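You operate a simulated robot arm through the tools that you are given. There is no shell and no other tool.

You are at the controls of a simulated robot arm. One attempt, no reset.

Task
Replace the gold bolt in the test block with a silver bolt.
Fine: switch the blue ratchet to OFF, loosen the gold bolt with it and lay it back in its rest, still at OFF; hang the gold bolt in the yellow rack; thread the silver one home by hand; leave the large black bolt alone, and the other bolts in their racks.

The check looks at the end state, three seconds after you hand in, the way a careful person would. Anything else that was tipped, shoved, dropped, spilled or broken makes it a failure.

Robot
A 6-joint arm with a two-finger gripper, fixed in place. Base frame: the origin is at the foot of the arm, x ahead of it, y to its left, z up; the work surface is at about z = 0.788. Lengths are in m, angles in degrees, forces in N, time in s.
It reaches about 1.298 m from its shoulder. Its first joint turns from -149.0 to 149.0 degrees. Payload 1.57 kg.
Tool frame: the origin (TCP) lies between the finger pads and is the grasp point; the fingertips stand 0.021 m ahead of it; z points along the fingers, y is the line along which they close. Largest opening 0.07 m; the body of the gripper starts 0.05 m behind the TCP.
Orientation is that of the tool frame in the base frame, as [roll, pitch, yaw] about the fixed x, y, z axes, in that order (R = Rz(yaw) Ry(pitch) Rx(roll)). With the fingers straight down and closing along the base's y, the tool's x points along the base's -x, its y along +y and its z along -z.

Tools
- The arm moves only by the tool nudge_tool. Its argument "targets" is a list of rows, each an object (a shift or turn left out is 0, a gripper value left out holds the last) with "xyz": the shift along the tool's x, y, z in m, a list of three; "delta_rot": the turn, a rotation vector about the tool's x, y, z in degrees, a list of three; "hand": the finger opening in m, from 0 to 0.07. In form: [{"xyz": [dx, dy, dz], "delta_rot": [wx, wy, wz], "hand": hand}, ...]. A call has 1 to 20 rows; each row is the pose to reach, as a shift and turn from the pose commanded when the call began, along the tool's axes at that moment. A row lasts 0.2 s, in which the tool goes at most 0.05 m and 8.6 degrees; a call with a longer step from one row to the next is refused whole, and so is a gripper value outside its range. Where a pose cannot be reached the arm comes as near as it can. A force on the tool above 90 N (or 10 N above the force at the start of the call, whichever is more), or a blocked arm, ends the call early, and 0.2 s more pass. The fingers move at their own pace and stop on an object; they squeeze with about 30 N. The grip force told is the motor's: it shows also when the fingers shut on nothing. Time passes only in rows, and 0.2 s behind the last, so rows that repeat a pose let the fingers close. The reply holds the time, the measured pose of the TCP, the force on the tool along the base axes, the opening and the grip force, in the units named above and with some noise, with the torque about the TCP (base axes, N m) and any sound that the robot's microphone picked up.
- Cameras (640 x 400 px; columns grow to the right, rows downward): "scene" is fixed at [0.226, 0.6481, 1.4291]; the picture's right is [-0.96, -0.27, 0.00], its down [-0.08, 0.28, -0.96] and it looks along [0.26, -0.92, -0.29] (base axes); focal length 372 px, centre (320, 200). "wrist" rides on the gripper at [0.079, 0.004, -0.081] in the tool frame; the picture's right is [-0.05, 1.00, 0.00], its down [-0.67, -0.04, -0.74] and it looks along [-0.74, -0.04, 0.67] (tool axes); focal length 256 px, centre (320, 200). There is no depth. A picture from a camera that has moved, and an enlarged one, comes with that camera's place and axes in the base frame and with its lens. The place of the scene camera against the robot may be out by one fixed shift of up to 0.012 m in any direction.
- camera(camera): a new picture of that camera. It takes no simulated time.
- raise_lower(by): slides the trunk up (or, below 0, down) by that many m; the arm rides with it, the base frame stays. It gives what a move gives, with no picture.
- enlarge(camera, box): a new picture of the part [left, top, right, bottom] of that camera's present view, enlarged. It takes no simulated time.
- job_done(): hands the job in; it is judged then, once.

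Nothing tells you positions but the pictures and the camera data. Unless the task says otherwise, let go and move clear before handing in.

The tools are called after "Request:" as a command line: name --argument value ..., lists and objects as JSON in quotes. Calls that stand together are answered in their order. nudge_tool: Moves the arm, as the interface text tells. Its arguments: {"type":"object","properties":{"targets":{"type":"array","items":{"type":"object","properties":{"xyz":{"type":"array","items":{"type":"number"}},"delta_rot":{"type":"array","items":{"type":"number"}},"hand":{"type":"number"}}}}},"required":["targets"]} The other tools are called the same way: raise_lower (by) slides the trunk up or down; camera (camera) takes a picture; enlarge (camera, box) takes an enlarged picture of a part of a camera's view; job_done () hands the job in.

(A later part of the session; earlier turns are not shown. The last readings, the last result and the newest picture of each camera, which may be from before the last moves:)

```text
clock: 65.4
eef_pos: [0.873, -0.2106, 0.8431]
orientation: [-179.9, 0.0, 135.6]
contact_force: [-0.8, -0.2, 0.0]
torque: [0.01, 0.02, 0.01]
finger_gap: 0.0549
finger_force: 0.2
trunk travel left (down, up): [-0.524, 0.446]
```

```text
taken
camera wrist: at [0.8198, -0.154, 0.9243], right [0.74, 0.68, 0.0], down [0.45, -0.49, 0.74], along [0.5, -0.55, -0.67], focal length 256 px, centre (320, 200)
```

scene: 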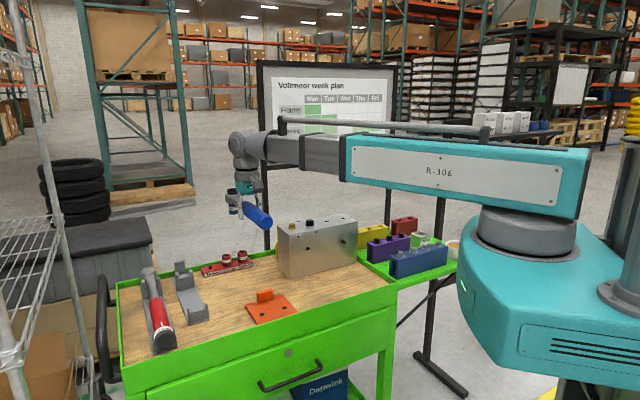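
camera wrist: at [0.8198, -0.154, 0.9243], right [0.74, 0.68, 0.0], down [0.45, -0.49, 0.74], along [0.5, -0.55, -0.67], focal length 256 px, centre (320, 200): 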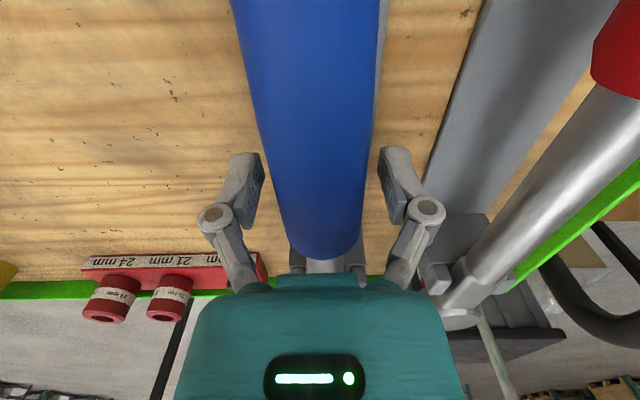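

Released. I raise clear of the handle and check how the ratchet sits.

Request:
raise_lower --by 0.17

Request:
camera --camera "wrist"

Request:
enlarge --camera "scene" --box '[150, 240, 246, 330]'

Request:
enlarge --camera "wrist" --box '[270, 60, 430, 220]'

```text
clock: 67.3
eef_pos: [0.8731, -0.2097, 1.0133]
orientation: [-180.0, 0.0, 135.7]
contact_force: [1.1, 0.5, 0.1]
torque: [0.03, -0.01, -0.02]
finger_gap: 0.055
finger_force: 0.0
trunk travel left (down, up): [-0.694, 0.276]
```

```text
taken
camera wrist: at [0.8199, -0.154, 1.0942], right [0.74, 0.68, 0.0], down [0.45, -0.49, 0.74], along [0.5, -0.55, -0.67], focal length 256 px, centre (320, 200)
```

wrist: 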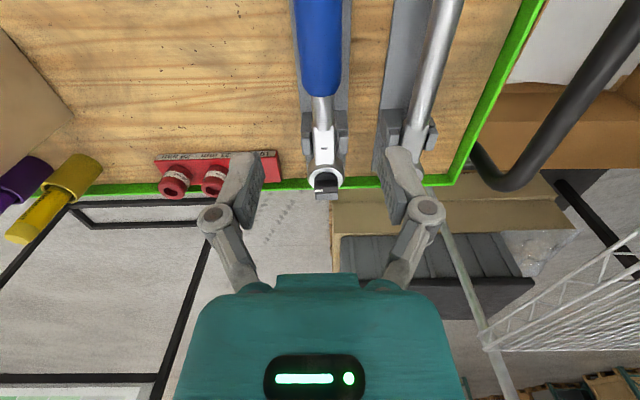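

```text
4.44 times, centred on (198, 285) of scene
camera zoom: at [0.226, 0.6481, 1.4291], right [-0.96, -0.27, 0.0], down [-0.08, 0.28, -0.96], along [0.26, -0.92, -0.29], focal length 1652 px, centre (862, -178)
```

zoom: 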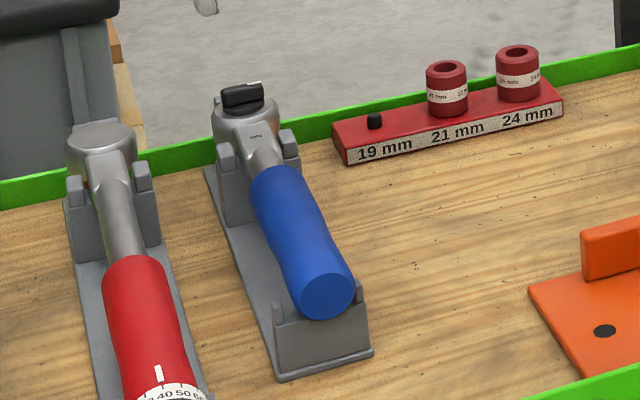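

```text
2.50 times, centred on (350, 140) of wrist
camera zoom: at [0.8199, -0.154, 1.0942], right [0.74, 0.68, 0.0], down [0.45, -0.49, 0.74], along [0.5, -0.55, -0.67], focal length 640 px, centre (245, 350)
```

zoom: 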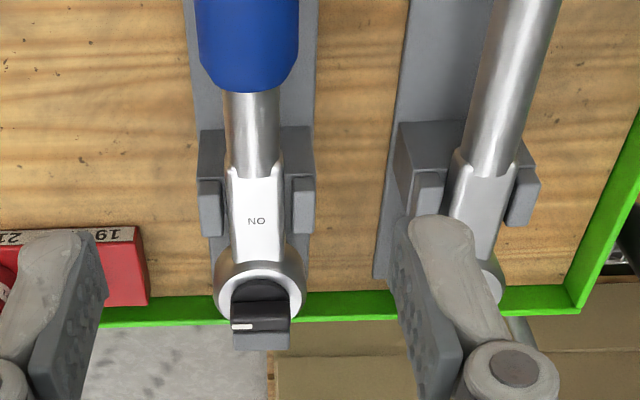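

The ratchet lies in its rest with the switch at OFF. Next I go above bolt A and look at its hex to plan the hand-unscrewing.

Request:
raise_lower --by 0.04

Request:
nudge_tool --targets '[{"xyz": [-0.003, -0.036, 0], "hand": 0.045}, {"xyz": [-0.006, -0.072, 0]}, {"xyz": [-0.009, -0.108, 0]}, {"xyz": [-0.012, -0.144, 0]}, {"xyz": [-0.015, -0.18, 0]}, {"xyz": [-0.018, -0.216, 0]}, {"xyz": [-0.021, -0.252, 0]}, {"xyz": [-0.024, -0.288, 0]}, {"xyz": [-0.0265, -0.324, 0]}, {"xyz": [-0.0287, -0.3595, 0]}, {"xyz": [-0.0287, -0.3595, 0]}, {"xyz": [-0.0287, -0.3595, 0]}]'

Request:
camera --camera "wrist"

Request:
enlarge --camera "wrist" --box '[260, 40, 400, 150]'

```text
clock: 68.2
eef_pos: [0.8738, -0.2101, 1.0521]
orientation: [-179.9, 0.0, 135.6]
contact_force: [0.4, -0.4, 0.1]
torque: [0.02, 0.0, -0.01]
finger_gap: 0.0551
finger_force: 0.1
trunk travel left (down, up): [-0.734, 0.236]
```

```text
clock: 70.8
eef_pos: [0.6422, -0.4848, 1.0534]
orientation: [180.0, -0.1, 135.6]
contact_force: [0.0, 0.3, 0.4]
torque: [-0.01, 0.0, 0.01]
finger_gap: 0.045
finger_force: 0.0
trunk travel left (down, up): [-0.734, 0.236]
```

```text
taken
camera wrist: at [0.5885, -0.4285, 1.1343], right [0.74, 0.68, 0.0], down [0.45, -0.49, 0.74], along [0.5, -0.55, -0.67], focal length 256 px, centre (320, 200)
```

wrist: 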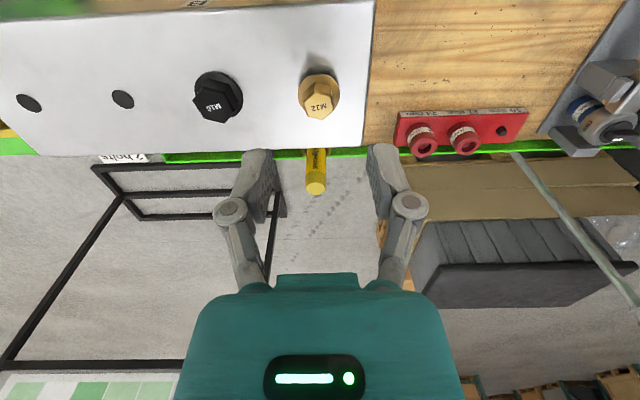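

```text
3.64 times, centred on (330, 95) of wrist
camera zoom: at [0.5885, -0.4285, 1.1343], right [0.74, 0.68, 0.0], down [0.45, -0.49, 0.74], along [0.5, -0.55, -0.67], focal length 931 px, centre (284, 582)
```

zoom: 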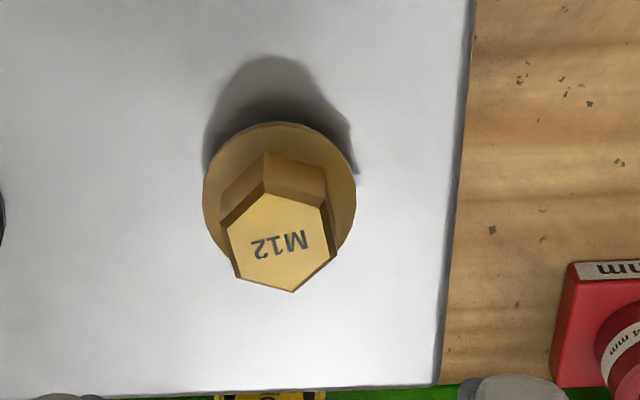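

The bolt has risen to a hex top of about 0.980; its corners stand near 26° (mod 60), so yaw 86°, 146°, 206° fit its flats. I turn to yaw 86° above it.

Request:
nudge_tool --targets '[{"xyz": [-0.0026, -0.0012, 0], "delta_rot": [0, 0, 7.1], "hand": 0.035}, {"xyz": [-0.0026, -0.0012, 0], "delta_rot": [0, 0, 14.2]}, {"xyz": [-0.0026, -0.0012, 0], "delta_rot": [0, 0, 21.3]}, {"xyz": [-0.0026, -0.0012, 0], "delta_rot": [0, 0, 28.4]}, {"xyz": [-0.0026, -0.0012, 0], "delta_rot": [0, 0, 35.5]}, {"xyz": [-0.0026, -0.0012, 0], "delta_rot": [0, 0, 42.6]}, {"xyz": [-0.0026, -0.0012, 0], "delta_rot": [0, 0, 49.7]}, {"xyz": [-0.0026, -0.0012, 0], "delta_rot": [0, 0, 49.7]}, {"xyz": [-0.0026, -0.0012, 0], "delta_rot": [0, 0, 49.7]}]'

Request:
camera --camera "wrist"

Request:
enlarge --camera "wrist" --box '[260, 40, 400, 150]'

```text
clock: 72.8
eef_pos: [0.6435, -0.4896, 1.0529]
orientation: [-180.0, 0.1, 85.8]
contact_force: [0.7, -0.1, -0.6]
torque: [-0.03, -0.03, -0.01]
finger_gap: 0.0347
finger_force: 0.1
trunk travel left (down, up): [-0.734, 0.236]
```

```text
taken
camera wrist: at [0.6535, -0.4135, 1.1343], right [0.99, -0.13, 0.0], down [-0.08, -0.66, 0.74], along [-0.09, -0.74, -0.67], focal length 256 px, centre (320, 200)
```

wrist: 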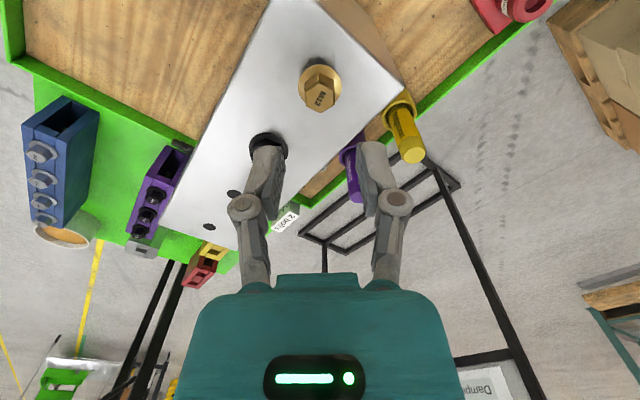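

```text
3.64 times, centred on (330, 95) of wrist
camera zoom: at [0.6535, -0.4135, 1.1343], right [0.99, -0.13, 0.0], down [-0.08, -0.66, 0.74], along [-0.09, -0.74, -0.67], focal length 931 px, centre (284, 582)
```

zoom: 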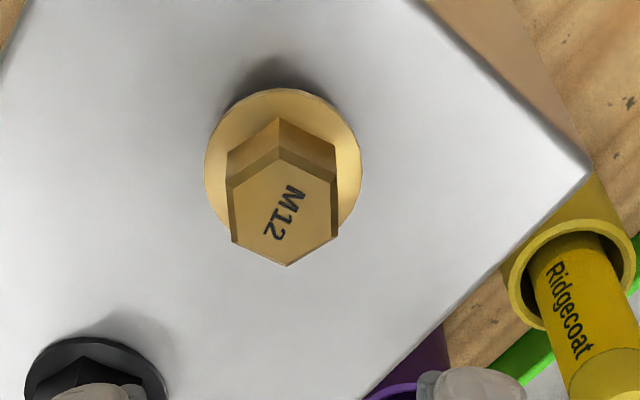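

I correct 3 mm along tool x and 1.7° in yaw, then lower so the fingertips reach z ≈ 0.972 beside the hex.

Request:
nudge_tool --targets '[{"xyz": [0.003, 0, 0], "delta_rot": [0, 0, -1.7]}, {"xyz": [0.003, 0, 0], "delta_rot": [0, 0, -1.7]}]'

Request:
raise_lower --by -0.058

Request:
camera --camera "wrist"

Request:
enlarge --camera "scene" --box '[272, 190, 320, 230]'

```text
clock: 73.4
eef_pos: [0.6436, -0.4873, 1.0534]
orientation: [-180.0, 0.0, 87.6]
contact_force: [0.6, 0.2, 0.1]
torque: [-0.04, 0.01, 0.02]
finger_gap: 0.0349
finger_force: 0.1
trunk travel left (down, up): [-0.734, 0.236]
```

```text
clock: 74.4
eef_pos: [0.6437, -0.4866, 0.9953]
orientation: [-180.0, 0.0, 87.5]
contact_force: [0.0, 1.0, -0.3]
torque: [-0.01, -0.04, -0.03]
finger_gap: 0.035
finger_force: 0.1
trunk travel left (down, up): [-0.676, 0.294]
```

```text
taken
camera wrist: at [0.6509, -0.4101, 1.0764], right [1.0, -0.1, 0.0], down [-0.06, -0.66, 0.74], along [-0.07, -0.74, -0.67], focal length 256 px, centre (320, 200)
```

wrist: 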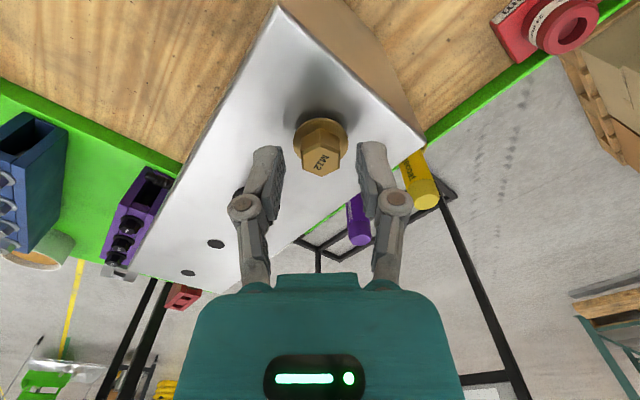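

```text
10.00 times, centred on (296, 210) of scene
camera zoom: at [0.226, 0.6481, 1.4291], right [-0.96, -0.27, 0.0], down [-0.08, 0.28, -0.96], along [0.26, -0.92, -0.29], focal length 3717 px, centre (560, 100)
```

zoom: 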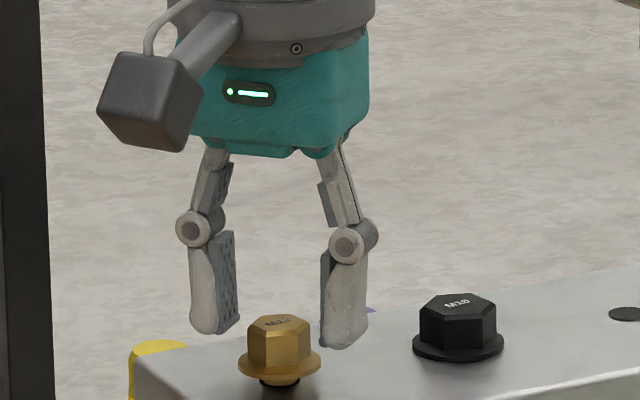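

Request:
raise_lower --by -0.003

Request:
nudge_tool --targets '[{"hand": 0.012}, {"hand": 0.012}, {"hand": 0.012}]'

Request:
camera --camera "wrist"

Request:
enlarge --camera "scene" --box '[272, 200, 320, 240]'

```text
clock: 74.9
eef_pos: [0.6436, -0.4869, 0.9917]
orientation: [-180.0, 0.0, 87.6]
contact_force: [0.3, 0.1, -0.2]
torque: [0.0, 0.02, 0.0]
finger_gap: 0.035
finger_force: 0.0
trunk travel left (down, up): [-0.673, 0.297]
```

```text
clock: 75.7
eef_pos: [0.6431, -0.4873, 0.9919]
orientation: [180.0, 0.0, 87.6]
contact_force: [3.0, -1.6, 3.4]
torque: [-0.02, -0.07, -0.01]
finger_gap: 0.0194
finger_force: 30.4
trunk travel left (down, up): [-0.673, 0.297]
```

```text
taken
camera wrist: at [0.6512, -0.4102, 1.0734], right [1.0, -0.1, 0.0], down [-0.06, -0.66, 0.75], along [-0.07, -0.74, -0.67], focal length 256 px, centre (320, 200)
```

wrist: 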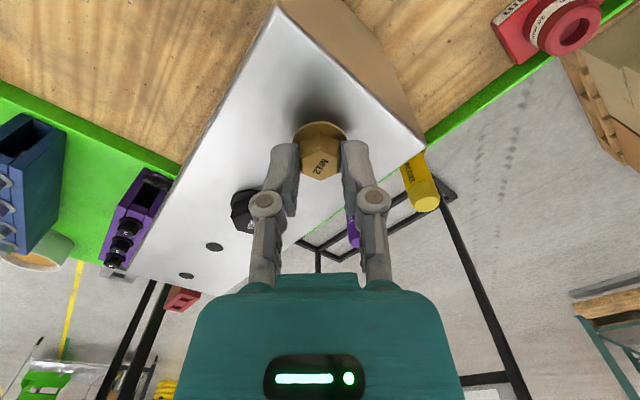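

```text
10.00 times, centred on (296, 220) of scene
camera zoom: at [0.226, 0.6481, 1.4291], right [-0.96, -0.27, 0.0], down [-0.08, 0.28, -0.96], along [0.26, -0.92, -0.29], focal length 3717 px, centre (560, 0)
```

zoom: 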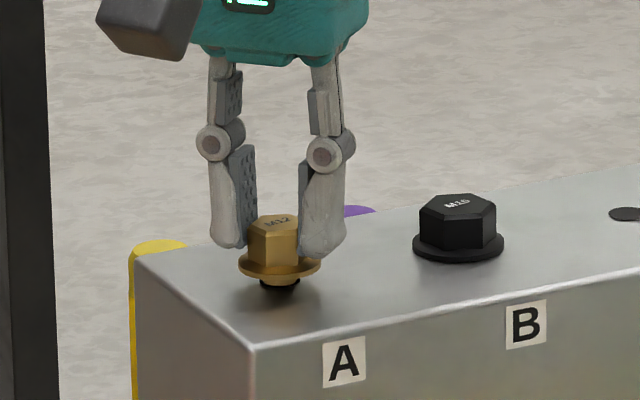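

Gripped on the flats (19.4 mm). I loosen slightly so the bolt can rise between the fingers like in a spanner, and turn counter-clockwise 20°.

Request:
nudge_tool --targets '[{"hand": 0.0199}, {"delta_rot": [0, 0, -4]}, {"delta_rot": [0, 0, -8]}, {"delta_rot": [0, 0, -12]}, {"delta_rot": [0, 0, -16]}, {"delta_rot": [0, 0, -20]}]'

Request:
enlarge --camera "scene" --box '[272, 200, 320, 240]'

```text
clock: 77.1
eef_pos: [0.6424, -0.4875, 0.9928]
orientation: [-179.9, -0.1, 107.7]
contact_force: [1.8, 0.2, 1.3]
torque: [0.01, -0.02, -0.03]
finger_gap: 0.0214
finger_force: 1.4
trunk travel left (down, up): [-0.673, 0.297]
```

```text
10.00 times, centred on (296, 220) of scene
camera zoom: at [0.226, 0.6481, 1.4291], right [-0.96, -0.27, 0.0], down [-0.08, 0.28, -0.96], along [0.26, -0.92, -0.29], focal length 3717 px, centre (560, 0)
```

zoom: 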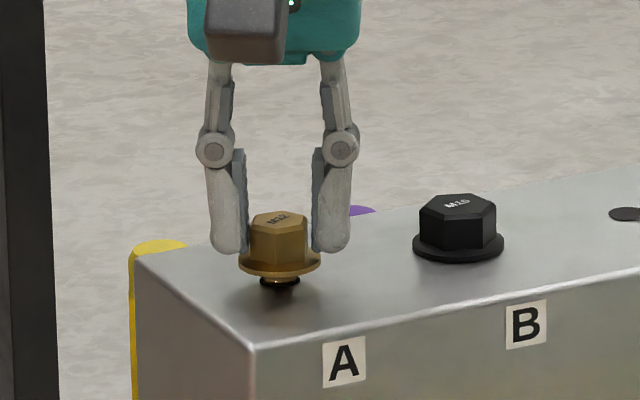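

The light hold slips over the corners, so I squeeze fully and turn in steps, raising in between.

Request:
nudge_tool --targets '[{"hand": 0.012}, {"hand": 0.012}, {"delta_rot": [0, 0, -4]}, {"delta_rot": [0, 0, -8]}, {"delta_rot": [0, 0, -12]}]'

Request:
enlarge --camera "scene" --box '[272, 200, 320, 240]'

```text
clock: 78.3
eef_pos: [0.6434, -0.487, 0.9927]
orientation: [-180.0, 0.1, 119.7]
contact_force: [12.7, -1.2, 18.3]
torque: [0.11, -0.18, -0.01]
finger_gap: 0.0192
finger_force: 29.8
trunk travel left (down, up): [-0.673, 0.297]
```

```text
10.00 times, centred on (296, 220) of scene
camera zoom: at [0.226, 0.6481, 1.4291], right [-0.96, -0.27, 0.0], down [-0.08, 0.28, -0.96], along [0.26, -0.92, -0.29], focal length 3717 px, centre (560, 0)
```

zoom: 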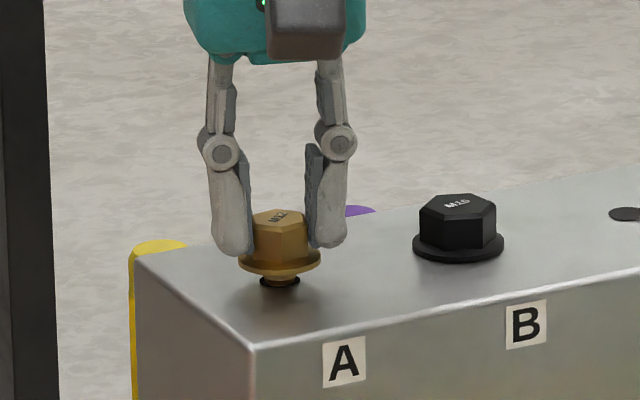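

Good: the bolt turns and pushes up (18 N). I relieve by raising and go on.

Request:
raise_lower --by 0.001

Request:
nudge_tool --targets '[{"delta_rot": [0, 0, -4]}, {"delta_rot": [0, 0, -8]}, {"delta_rot": [0, 0, -12]}]'

Request:
raise_lower --by 0.001

Request:
nudge_tool --targets '[{"delta_rot": [0, 0, -4]}, {"delta_rot": [0, 0, -8]}, {"delta_rot": [0, 0, -12]}]'

```text
clock: 78.8
eef_pos: [0.6433, -0.4878, 0.9926]
orientation: [180.0, 0.0, 119.7]
contact_force: [9.6, 1.0, 3.4]
torque: [-0.08, -0.25, 0.04]
finger_gap: 0.0191
finger_force: 29.4
trunk travel left (down, up): [-0.674, 0.296]
```

```text
clock: 79.6
eef_pos: [0.6423, -0.4875, 0.994]
orientation: [180.0, 0.1, 131.6]
contact_force: [8.5, 0.7, 9.7]
torque: [-0.01, -0.16, -0.02]
finger_gap: 0.0194
finger_force: 29.8
trunk travel left (down, up): [-0.674, 0.296]
```

```text
clock: 80.1
eef_pos: [0.6416, -0.4876, 0.9919]
orientation: [179.9, -0.1, 131.6]
contact_force: [2.9, 5.3, -7.8]
torque: [-0.07, -0.25, 0.0]
finger_gap: 0.0194
finger_force: 30.0
trunk travel left (down, up): [-0.675, 0.295]
```

```text
clock: 80.9
eef_pos: [0.6438, -0.4876, 0.9946]
orientation: [-179.9, 0.0, 143.6]
contact_force: [-2.0, 6.7, -5.6]
torque: [0.12, 0.04, 0.03]
finger_gap: 0.0188
finger_force: 30.1
trunk travel left (down, up): [-0.675, 0.295]
```

Request:
nudge_tool --targets '[{"delta_rot": [0, 0, -4]}, {"delta_rot": [0, 0, -8]}, {"delta_rot": [0, 0, -12]}, {"delta_rot": [0, 0, -16]}, {"delta_rot": [0, 0, -20]}, {"delta_rot": [0, 0, -24]}]'

Request:
enlarge --camera "scene" --box '[272, 200, 320, 240]'

```text
clock: 82.3
eef_pos: [0.6431, -0.4873, 0.9951]
orientation: [-179.9, 0.1, 167.6]
contact_force: [5.2, -2.5, 22.7]
torque: [-0.03, 0.16, 0.02]
finger_gap: 0.0193
finger_force: 29.9
trunk travel left (down, up): [-0.675, 0.295]
```

```text
10.00 times, centred on (296, 220) of scene
camera zoom: at [0.226, 0.6481, 1.4291], right [-0.96, -0.27, 0.0], down [-0.08, 0.28, -0.96], along [0.26, -0.92, -0.29], focal length 3717 px, centre (560, 0)
```

zoom: 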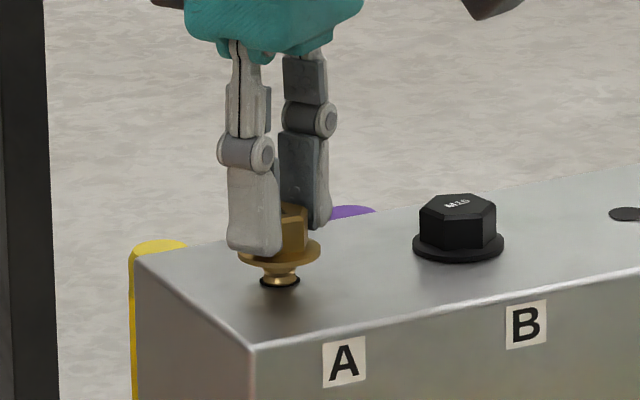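

The bolt rises about 1.7 mm per 24°. I continue: raise, turn, repeat.

Request:
raise_lower --by 0.0018

Request:
nudge_tool --targets '[{"delta_rot": [0, 0, -4]}, {"delta_rot": [0, 0, -8]}, {"delta_rot": [0, 0, -12]}, {"delta_rot": [0, 0, -16]}, {"delta_rot": [0, 0, -20]}, {"delta_rot": [0, 0, -24]}]'

Request:
raise_lower --by 0.0017

Request:
nudge_tool --targets '[{"delta_rot": [0, 0, -4]}, {"delta_rot": [0, 0, -8]}, {"delta_rot": [0, 0, -12]}, {"delta_rot": [0, 0, -16]}, {"delta_rot": [0, 0, -20]}, {"delta_rot": [0, 0, -24]}]'

Request:
enlarge --camera "scene" --box '[272, 200, 320, 240]'

```text
clock: 82.8
eef_pos: [0.6427, -0.4883, 0.9953]
orientation: [-180.0, -0.2, 167.7]
contact_force: [0.2, 2.7, -5.3]
torque: [-0.03, -0.28, -0.03]
finger_gap: 0.019
finger_force: 29.7
trunk travel left (down, up): [-0.677, 0.293]
```

```text
clock: 84.2
eef_pos: [0.644, -0.4884, 0.9967]
orientation: [-180.0, -0.1, -168.3]
contact_force: [-2.7, 1.3, 7.9]
torque: [0.01, 0.2, 0.0]
finger_gap: 0.0194
finger_force: 30.0
trunk travel left (down, up): [-0.677, 0.293]
```

```text
clock: 84.7
eef_pos: [0.6435, -0.4882, 0.9964]
orientation: [179.9, 0.0, -168.4]
contact_force: [-7.3, 7.2, -17.2]
torque: [0.1, 0.02, 0.0]
finger_gap: 0.019
finger_force: 30.5
trunk travel left (down, up): [-0.679, 0.291]
```

```text
clock: 86.1
eef_pos: [0.6429, -0.4896, 0.9972]
orientation: [179.9, 0.0, -144.3]
contact_force: [0.3, 0.7, -1.1]
torque: [-0.03, 0.02, 0.01]
finger_gap: 0.0192
finger_force: 29.8
trunk travel left (down, up): [-0.679, 0.291]
```

```text
10.00 times, centred on (296, 220) of scene
camera zoom: at [0.226, 0.6481, 1.4291], right [-0.96, -0.27, 0.0], down [-0.08, 0.28, -0.96], along [0.26, -0.92, -0.29], focal length 3717 px, centre (560, 0)
```

zoom: 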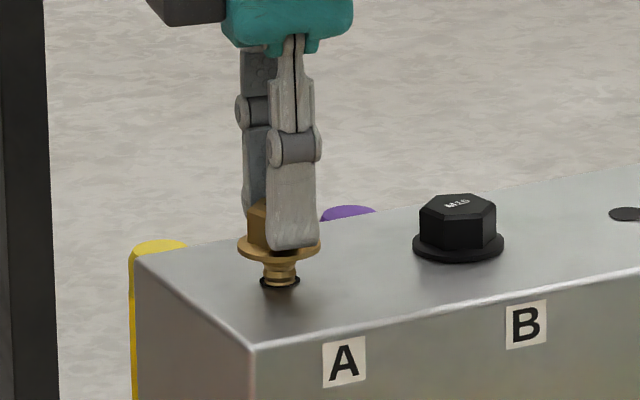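

The forces have vanished; the bolt may be out of its thread. I raise 4 mm to test.

Request:
raise_lower --by 0.003

Request:
enlarge --camera "scene" --box '[272, 200, 320, 240]'

```text
clock: 86.7
eef_pos: [0.643, -0.489, 0.9995]
orientation: [180.0, 0.1, -144.4]
contact_force: [-0.3, 0.2, -2.1]
torque: [0.01, 0.01, 0.01]
finger_gap: 0.019
finger_force: 29.9
trunk travel left (down, up): [-0.682, 0.288]
```

```text
10.00 times, centred on (296, 220) of scene
camera zoom: at [0.226, 0.6481, 1.4291], right [-0.96, -0.27, 0.0], down [-0.08, 0.28, -0.96], along [0.26, -0.92, -0.29], focal length 3717 px, centre (560, 0)
```

zoom: 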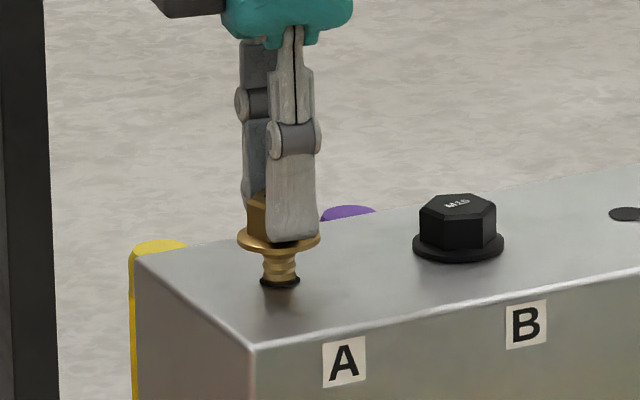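

It's free. I lift it straight out.

Request:
raise_lower --by 0.1

Request:
enlarge --camera "scene" --box '[256, 160, 352, 240]'

Request:
camera --camera "wrist"

```text
clock: 88.0
eef_pos: [0.6426, -0.4884, 1.1014]
orientation: [180.0, 0.0, -144.4]
contact_force: [-1.0, -0.8, -0.7]
torque: [0.0, -0.02, 0.0]
finger_gap: 0.0194
finger_force: 30.4
trunk travel left (down, up): [-0.782, 0.188]
```

```text
5.00 times, centred on (304, 200) of scene
camera zoom: at [0.226, 0.6481, 1.4291], right [-0.96, -0.27, 0.0], down [-0.08, 0.28, -0.96], along [0.26, -0.92, -0.29], focal length 1859 px, centre (400, 200)
```

zoom: 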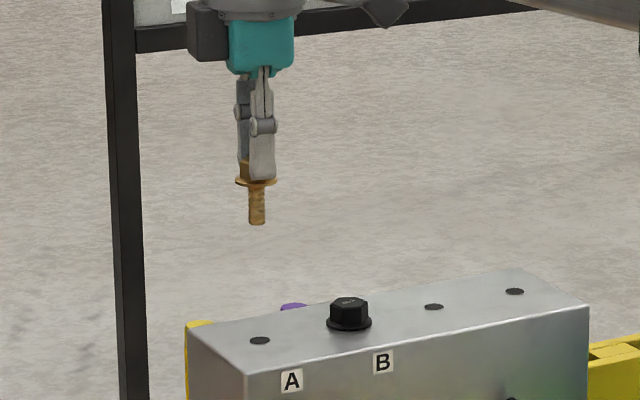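

```text
taken
camera wrist: at [0.5763, -0.5328, 1.1817], right [-0.54, 0.84, 0.0], down [0.56, 0.36, 0.74], along [0.63, 0.4, -0.67], focal length 256 px, centre (320, 200)
```

wrist: 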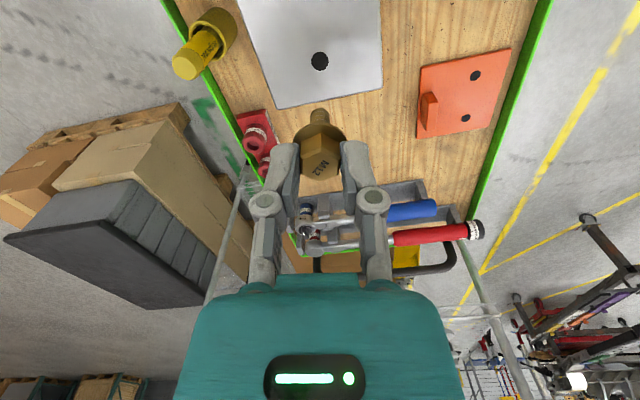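

The gold bolt is out (shank about 35 mm). Keeping it high, I move over toward the yellow rack and look at it.

Request:
nudge_tool --targets '[{"xyz": [0.0291, -0.003, 0], "delta_rot": [0, 0, 6.66]}, {"xyz": [0.0582, -0.006, 0], "delta_rot": [0, 0, 13.3]}, {"xyz": [0.0873, -0.009, 0], "delta_rot": [0, 0, 20]}, {"xyz": [0.1164, -0.012, 0], "delta_rot": [0, 0, 26.6]}, {"xyz": [0.1455, -0.015, 0], "delta_rot": [0, 0, 33.3]}, {"xyz": [0.1746, -0.018, 0], "delta_rot": [0, 0, 40]}, {"xyz": [0.2037, -0.021, 0], "delta_rot": [0, 0, 46.6]}, {"xyz": [0.2328, -0.024, 0], "delta_rot": [0, 0, 53.3]}, {"xyz": [0.2619, -0.027, 0], "delta_rot": [0, 0, 60]}, {"xyz": [0.291, -0.03, 0], "delta_rot": [0, 0, 66.6]}, {"xyz": [0.3201, -0.033, 0], "delta_rot": [0, 0, 73.3]}, {"xyz": [0.3489, -0.0355, 0], "delta_rot": [0, 0, 79.9]}, {"xyz": [0.3489, -0.0355, 0], "delta_rot": [0, 0, 79.9]}, {"xyz": [0.3489, -0.0355, 0], "delta_rot": [0, 0, 79.9]}]'

Request:
camera --camera "wrist"

Request:
camera --camera "scene"

```text
clock: 91.0
eef_pos: [0.379, -0.7216, 1.1011]
orientation: [-180.0, 0.1, 135.7]
contact_force: [-0.5, 0.7, -1.5]
torque: [0.02, 0.02, -0.03]
finger_gap: 0.019
finger_force: 30.4
trunk travel left (down, up): [-0.782, 0.188]
```

```text
taken
camera wrist: at [0.3259, -0.6652, 1.1818], right [0.74, 0.68, 0.0], down [0.45, -0.49, 0.74], along [0.5, -0.55, -0.67], focal length 256 px, centre (320, 200)
```

wrist: 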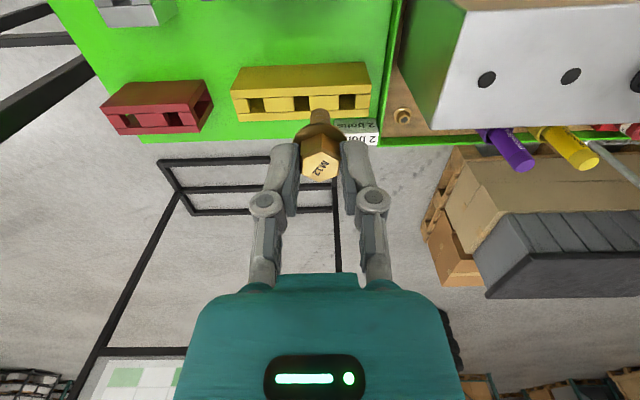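

```text
taken
```

scene: 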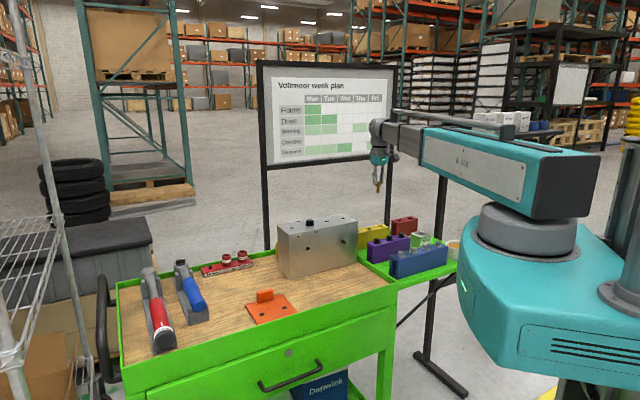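

Request:
enlarge --camera "wrist" --box '[220, 50, 420, 160]'

Request:
enlarge --camera "wrist" --box '[320, 90, 430, 160]'

```text
3.20 times, centred on (320, 105) of wrist
camera zoom: at [0.3259, -0.6652, 1.1818], right [0.74, 0.68, 0.0], down [0.45, -0.49, 0.74], along [0.5, -0.55, -0.67], focal length 819 px, centre (320, 504)
```

zoom: 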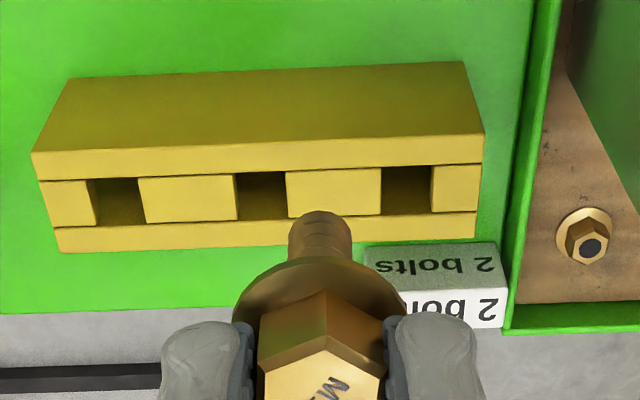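

```text
5.71 times, centred on (375, 125) of wrist
camera zoom: at [0.3259, -0.6652, 1.1818], right [0.74, 0.68, 0.0], down [0.45, -0.49, 0.74], along [0.5, -0.55, -0.67], focal length 1463 px, centre (6, 629)
```

zoom: 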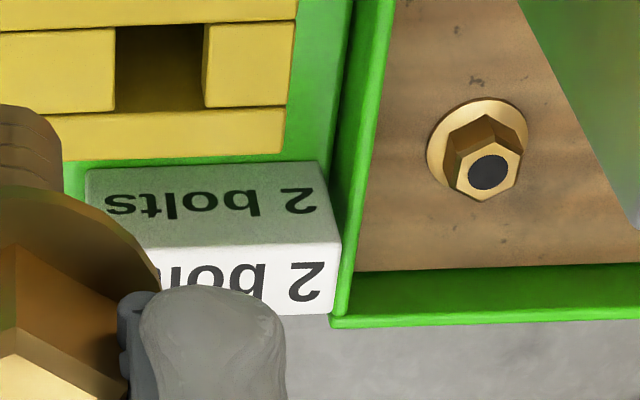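

The yellow rack has three empty square holes (the thing on the wood beside is a spare nut, to be left). I move the camera forward to triangulate the middle hole.

Request:
nudge_tool --targets '[{"xyz": [-0.04, 0, 0]}, {"xyz": [-0.07, 0, 0]}, {"xyz": [-0.07, 0, 0]}, {"xyz": [-0.07, 0, 0]}]'

Request:
camera --camera "wrist"

Request:
enlarge --camera "wrist" --box '[220, 0, 420, 125]'

```text
clock: 92.0
eef_pos: [0.4292, -0.7679, 1.1001]
orientation: [179.9, 0.0, 135.7]
contact_force: [0.1, 0.7, -1.2]
torque: [0.02, 0.02, 0.02]
finger_gap: 0.019
finger_force: 30.1
trunk travel left (down, up): [-0.782, 0.188]
```

```text
taken
camera wrist: at [0.3755, -0.7125, 1.1818], right [0.74, 0.68, 0.0], down [0.45, -0.49, 0.74], along [0.5, -0.55, -0.67], focal length 256 px, centre (320, 200)
```

wrist: 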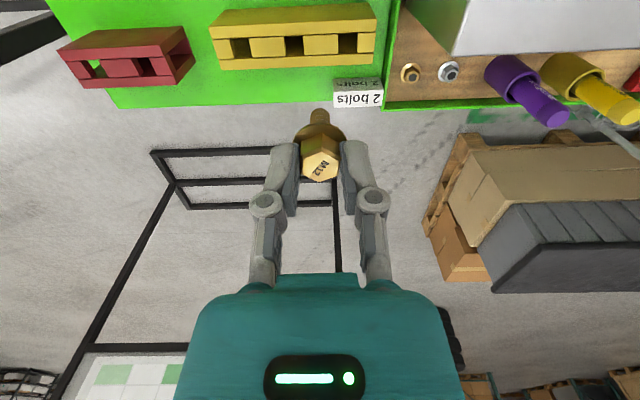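

```text
3.20 times, centred on (320, 62) of wrist
camera zoom: at [0.3755, -0.7125, 1.1818], right [0.74, 0.68, 0.0], down [0.45, -0.49, 0.74], along [0.5, -0.55, -0.67], focal length 819 px, centre (320, 640)
```

zoom: 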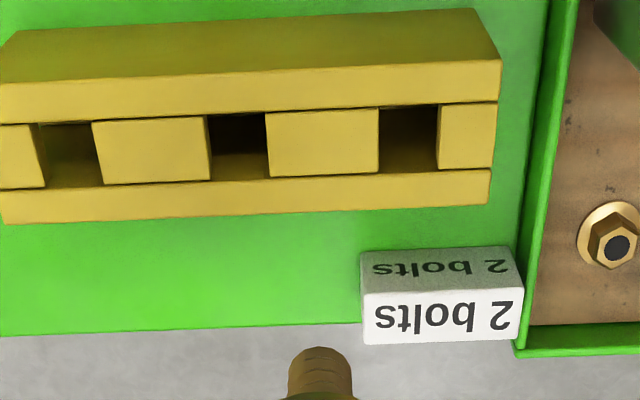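

Middle hole at (0.420,-0.804), rack top z ≈ 0.860. I move above it and lower until the shank tip is just above the hole.

Request:
nudge_tool --targets '[{"xyz": [-0.0084, -0.0151, 0]}, {"xyz": [-0.0168, -0.0302, 0]}, {"xyz": [-0.0168, -0.0302, 0]}, {"xyz": [-0.0168, -0.0302, 0]}]'

Request:
raise_lower --by -0.155

Request:
camera --camera "wrist"

Request:
enlarge --camera "scene" --box '[330, 180, 430, 270]'

```text
clock: 93.0
eef_pos: [0.4202, -0.8029, 1.0994]
orientation: [179.9, 0.0, 135.6]
contact_force: [0.0, 0.5, -1.1]
torque: [0.01, 0.0, 0.0]
finger_gap: 0.0189
finger_force: 29.9
trunk travel left (down, up): [-0.782, 0.188]
```

```text
clock: 94.8
eef_pos: [0.4205, -0.8024, 0.9451]
orientation: [-180.0, -0.1, 135.7]
contact_force: [-0.8, 0.9, 0.1]
torque: [0.0, -0.02, 0.03]
finger_gap: 0.0191
finger_force: 30.1
trunk travel left (down, up): [-0.627, 0.343]
```

```text
taken
camera wrist: at [0.3665, -0.746, 1.0269], right [0.74, 0.68, 0.0], down [0.45, -0.49, 0.74], along [0.5, -0.55, -0.67], focal length 256 px, centre (320, 200)
```

wrist: 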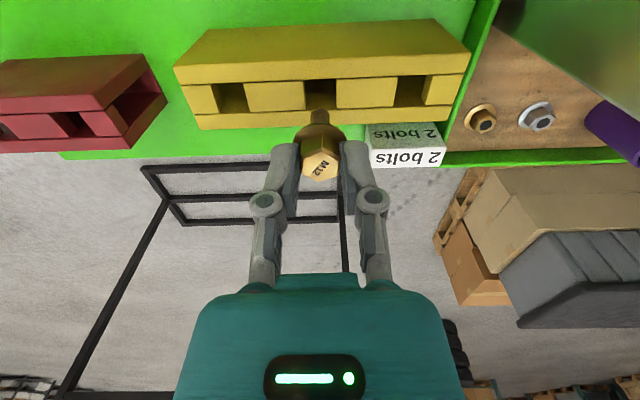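

```text
4.44 times, centred on (380, 225) of scene
camera zoom: at [0.226, 0.6481, 1.4291], right [-0.96, -0.27, 0.0], down [-0.08, 0.28, -0.96], along [0.26, -0.92, -0.29], focal length 1652 px, centre (53, 89)
```

zoom: 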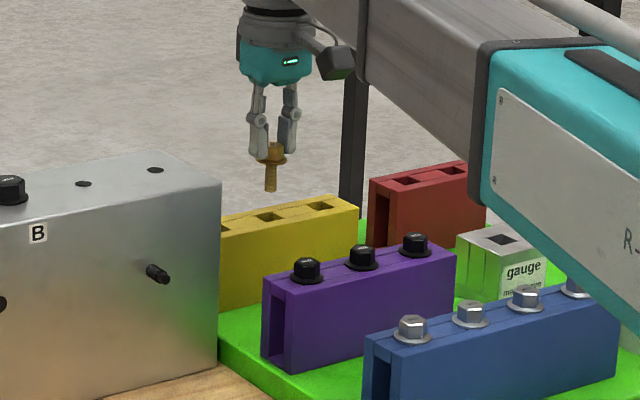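

Aligned to within a millimetre. I lower the shank into the hole.

Request:
raise_lower --by -0.04

Request:
enlarge --camera "scene" --box '[350, 190, 414, 240]'

Request:
enlarge --camera "wrist" --box '[240, 80, 400, 200]'

```text
clock: 95.6
eef_pos: [0.421, -0.8017, 0.9062]
orientation: [-180.0, -0.1, 135.7]
contact_force: [0.4, -0.5, -0.7]
torque: [0.04, -0.01, 0.02]
finger_gap: 0.0186
finger_force: 29.5
trunk travel left (down, up): [-0.587, 0.383]
```

```text
8.00 times, centred on (382, 215) of scene
camera zoom: at [0.226, 0.6481, 1.4291], right [-0.96, -0.27, 0.0], down [-0.08, 0.28, -0.96], along [0.26, -0.92, -0.29], focal length 2974 px, centre (-176, 80)
```

zoom: 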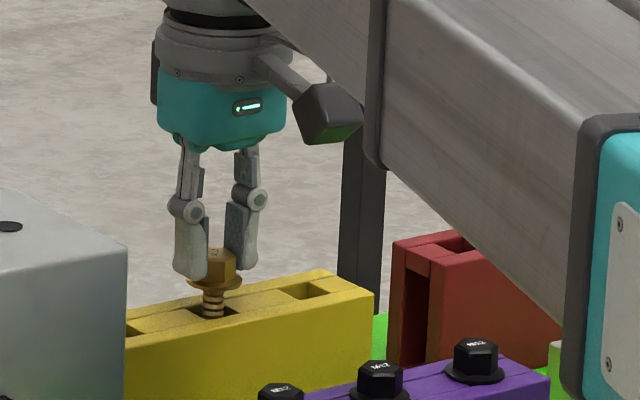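

```text
3.33 times, centred on (320, 140) of wrist
camera zoom: at [0.3665, -0.7459, 0.9868], right [0.74, 0.68, 0.0], down [0.45, -0.49, 0.74], along [0.5, -0.55, -0.67], focal length 853 px, centre (320, 400)
```

zoom: 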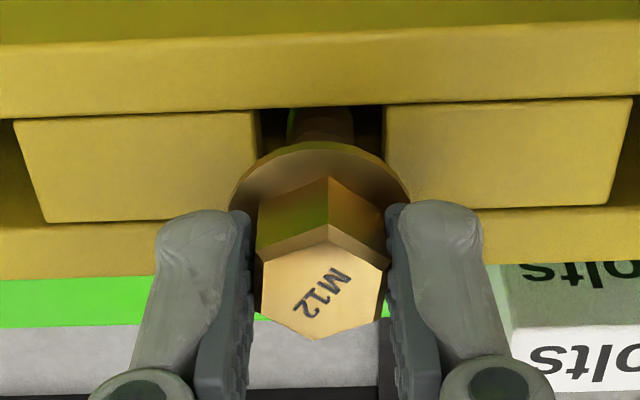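

Request:
raise_lower --by -0.012

Request:
enlarge --camera "scene" --box '[350, 190, 414, 240]'

```text
clock: 96.2
eef_pos: [0.4211, -0.8025, 0.8937]
orientation: [180.0, 0.0, 135.7]
contact_force: [-0.8, -0.2, -0.6]
torque: [0.01, -0.02, 0.01]
finger_gap: 0.0188
finger_force: 30.5
trunk travel left (down, up): [-0.575, 0.395]
```

```text
8.00 times, centred on (382, 215) of scene
camera zoom: at [0.226, 0.6481, 1.4291], right [-0.96, -0.27, 0.0], down [-0.08, 0.28, -0.96], along [0.26, -0.92, -0.29], focal length 2974 px, centre (-176, 80)
```

zoom: 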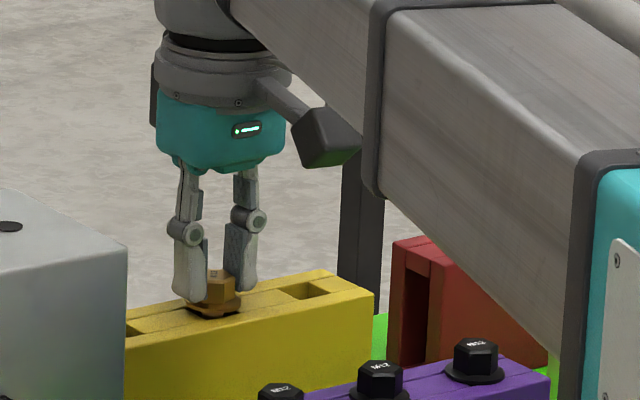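

Request:
raise_lower --by -0.002

Request:
nudge_tool --targets '[{"hand": 0.021}, {"hand": 0.024}, {"hand": 0.03}, {"hand": 0.036}, {"hand": 0.036}]'

Request:
enlarge --camera "scene" --box '[350, 190, 414, 240]'

Request:
enlarge --camera "wrist" --box '[240, 80, 400, 200]'

```text
clock: 96.7
eef_pos: [0.4192, -0.8029, 0.8918]
orientation: [180.0, 0.1, 135.7]
contact_force: [-0.4, 0.2, -0.8]
torque: [0.01, -0.01, 0.02]
finger_gap: 0.0191
finger_force: 29.9
trunk travel left (down, up): [-0.573, 0.397]
```

```text
clock: 97.9
eef_pos: [0.4198, -0.8029, 0.8925]
orientation: [-179.9, -0.1, 135.7]
contact_force: [-0.3, 0.2, 0.0]
torque: [0.03, 0.02, -0.04]
finger_gap: 0.0361
finger_force: 0.1
trunk travel left (down, up): [-0.573, 0.397]
```

```text
8.00 times, centred on (382, 215) of scene
camera zoom: at [0.226, 0.6481, 1.4291], right [-0.96, -0.27, 0.0], down [-0.08, 0.28, -0.96], along [0.26, -0.92, -0.29], focal length 2974 px, centre (-176, 80)
```

zoom: 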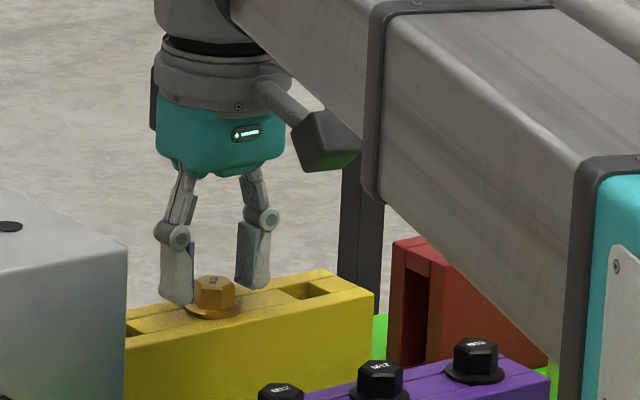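

```text
3.33 times, centred on (320, 140) of wrist
camera zoom: at [0.3666, -0.7459, 0.9728], right [0.74, 0.68, 0.0], down [0.45, -0.49, 0.74], along [0.5, -0.55, -0.67], focal length 853 px, centre (320, 400)
```

zoom: 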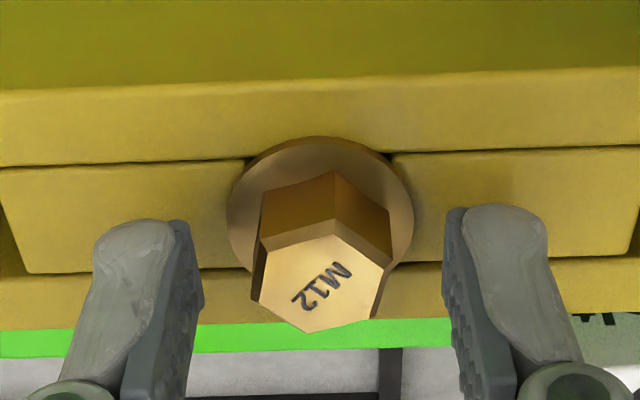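

The gold bolt hangs flat in the yellow rack. I raise and go to look at the silver bolts in the blue rack.

Request:
raise_lower --by 0.16

Request:
nudge_tool --targets '[{"xyz": [0.0335, -0.0019, 0]}, {"xyz": [0.067, -0.0038, 0]}, {"xyz": [0.1, -0.0057, 0]}, {"xyz": [0.134, -0.0077, 0]}, {"xyz": [0.167, -0.0096, 0]}, {"xyz": [0.2, -0.0115, 0]}, {"xyz": [0.234, -0.0134, 0]}, {"xyz": [0.268, -0.0154, 0]}, {"xyz": [0.301, -0.0173, 0]}, {"xyz": [0.3347, -0.0192, 0]}, {"xyz": [0.3347, -0.0192, 0]}, {"xyz": [0.3347, -0.0192, 0]}]'

Request:
camera --camera "wrist"

Request:
enlarge --camera "wrist" --box '[180, 40, 420, 180]'

Request:
enlarge --camera "scene" --box '[340, 200, 480, 288]'

```text
clock: 99.8
eef_pos: [0.4208, -0.8034, 1.0511]
orientation: [-180.0, 0.0, 135.7]
contact_force: [0.0, -0.3, 0.2]
torque: [-0.01, -0.02, 0.03]
finger_gap: 0.0361
finger_force: 0.0
trunk travel left (down, up): [-0.733, 0.237]
```

```text
clock: 102.3
eef_pos: [0.1689, -0.582, 1.052]
orientation: [-180.0, 0.0, 135.6]
contact_force: [-0.2, -0.7, -0.1]
torque: [-0.02, 0.02, 0.04]
finger_gap: 0.036
finger_force: 0.0
trunk travel left (down, up): [-0.733, 0.237]
```

```text
taken
camera wrist: at [0.1153, -0.5266, 1.1328], right [0.74, 0.68, 0.0], down [0.45, -0.49, 0.74], along [0.5, -0.55, -0.67], focal length 256 px, centre (320, 200)
```

wrist: 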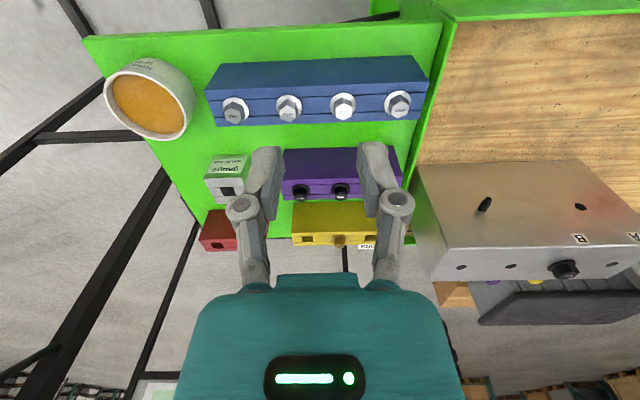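

```text
2.67 times, centred on (300, 110) of wrist
camera zoom: at [0.1153, -0.5266, 1.1328], right [0.74, 0.68, 0.0], down [0.45, -0.49, 0.74], along [0.5, -0.55, -0.67], focal length 683 px, centre (373, 440)
```

zoom: 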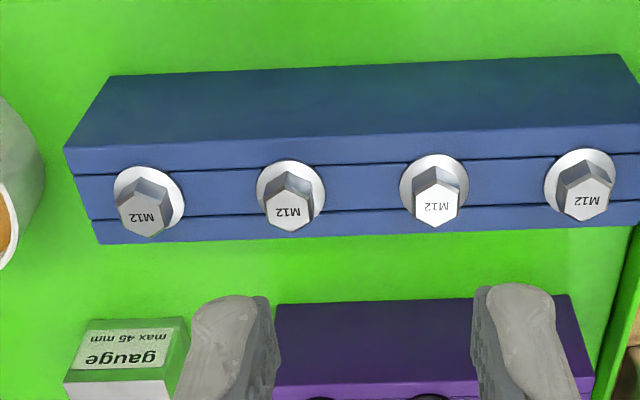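

```text
4.55 times, centred on (410, 244) of scene
camera zoom: at [0.226, 0.6481, 1.4291], right [-0.96, -0.27, 0.0], down [-0.08, 0.28, -0.96], along [0.26, -0.92, -0.29], focal length 1690 px, centre (-89, 0)
```

zoom: 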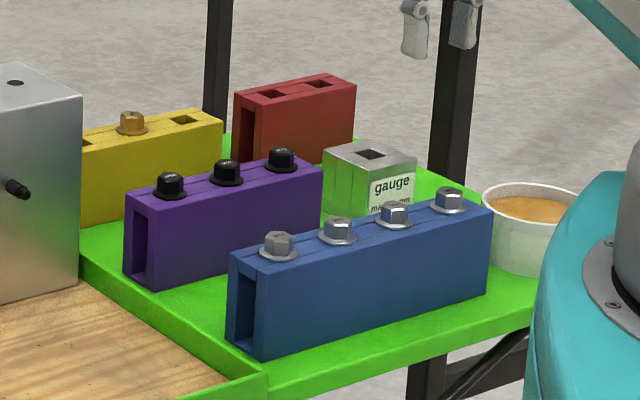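

All four silver bolts are marked M12. I zoom on the ones at the right end for position and hex orientation.

Request:
enlarge --camera "wrist" --box '[320, 70, 430, 140]'

Request:
enlarge --camera "wrist" --box '[210, 75, 320, 145]'

```text
5.71 times, centred on (375, 105) of wrist
camera zoom: at [0.1153, -0.5266, 1.1328], right [0.74, 0.68, 0.0], down [0.45, -0.49, 0.74], along [0.5, -0.55, -0.67], focal length 1463 px, centre (6, 743)
```

zoom: 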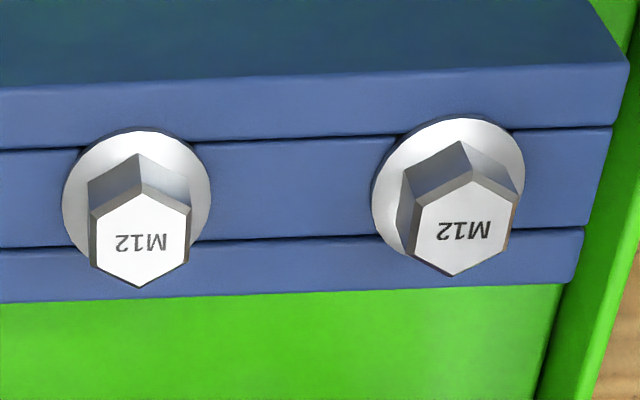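

```text
5.71 times, centred on (265, 110) of wrist
camera zoom: at [0.1153, -0.5266, 1.1328], right [0.74, 0.68, 0.0], down [0.45, -0.49, 0.74], along [0.5, -0.55, -0.67], focal length 1463 px, centre (634, 714)
```

zoom: 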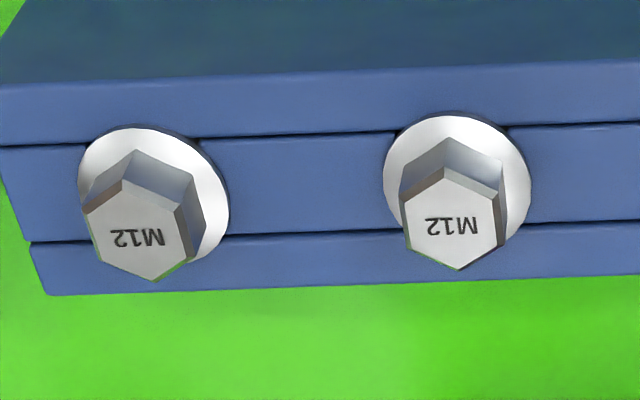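

Bolt #3 (second from the block end) is already aligned with the present yaw. I move above it and look again to triangulate.

Request:
nudge_tool --targets '[{"xyz": [-0.0318, 0.0108, 0]}, {"xyz": [-0.0636, 0.0216, 0]}, {"xyz": [-0.0636, 0.0216, 0]}, {"xyz": [-0.0636, 0.0216, 0]}]'

Request:
camera --camera "wrist"

Request:
enlarge --camera "wrist" --box '[270, 20, 370, 90]'

```text
clock: 103.3
eef_pos: [0.2279, -0.6095, 1.0523]
orientation: [-179.9, 0.0, 135.6]
contact_force: [-0.6, 0.4, 0.0]
torque: [-0.02, -0.02, 0.01]
finger_gap: 0.0362
finger_force: 0.1
trunk travel left (down, up): [-0.733, 0.237]
```

```text
taken
camera wrist: at [0.1749, -0.5532, 1.1329], right [0.74, 0.68, 0.0], down [0.45, -0.49, 0.74], along [0.5, -0.55, -0.67], focal length 256 px, centre (320, 200)
```

wrist: 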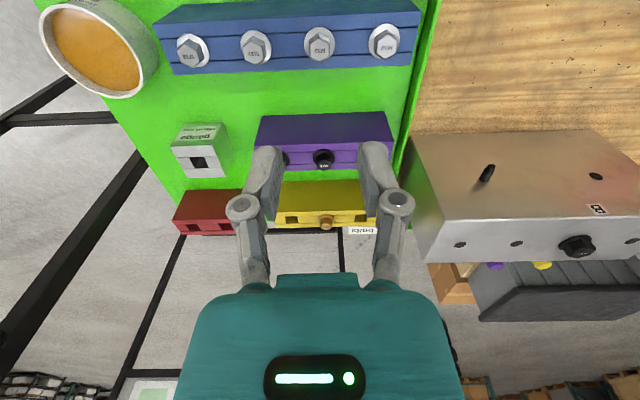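

```text
5.71 times, centred on (320, 55) of wrist
camera zoom: at [0.1749, -0.5532, 1.1329], right [0.74, 0.68, 0.0], down [0.45, -0.49, 0.74], along [0.5, -0.55, -0.67], focal length 1463 px, centre (320, 1029)
```

zoom: 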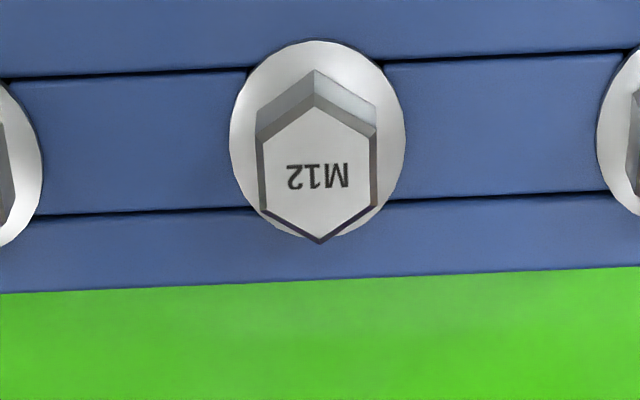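

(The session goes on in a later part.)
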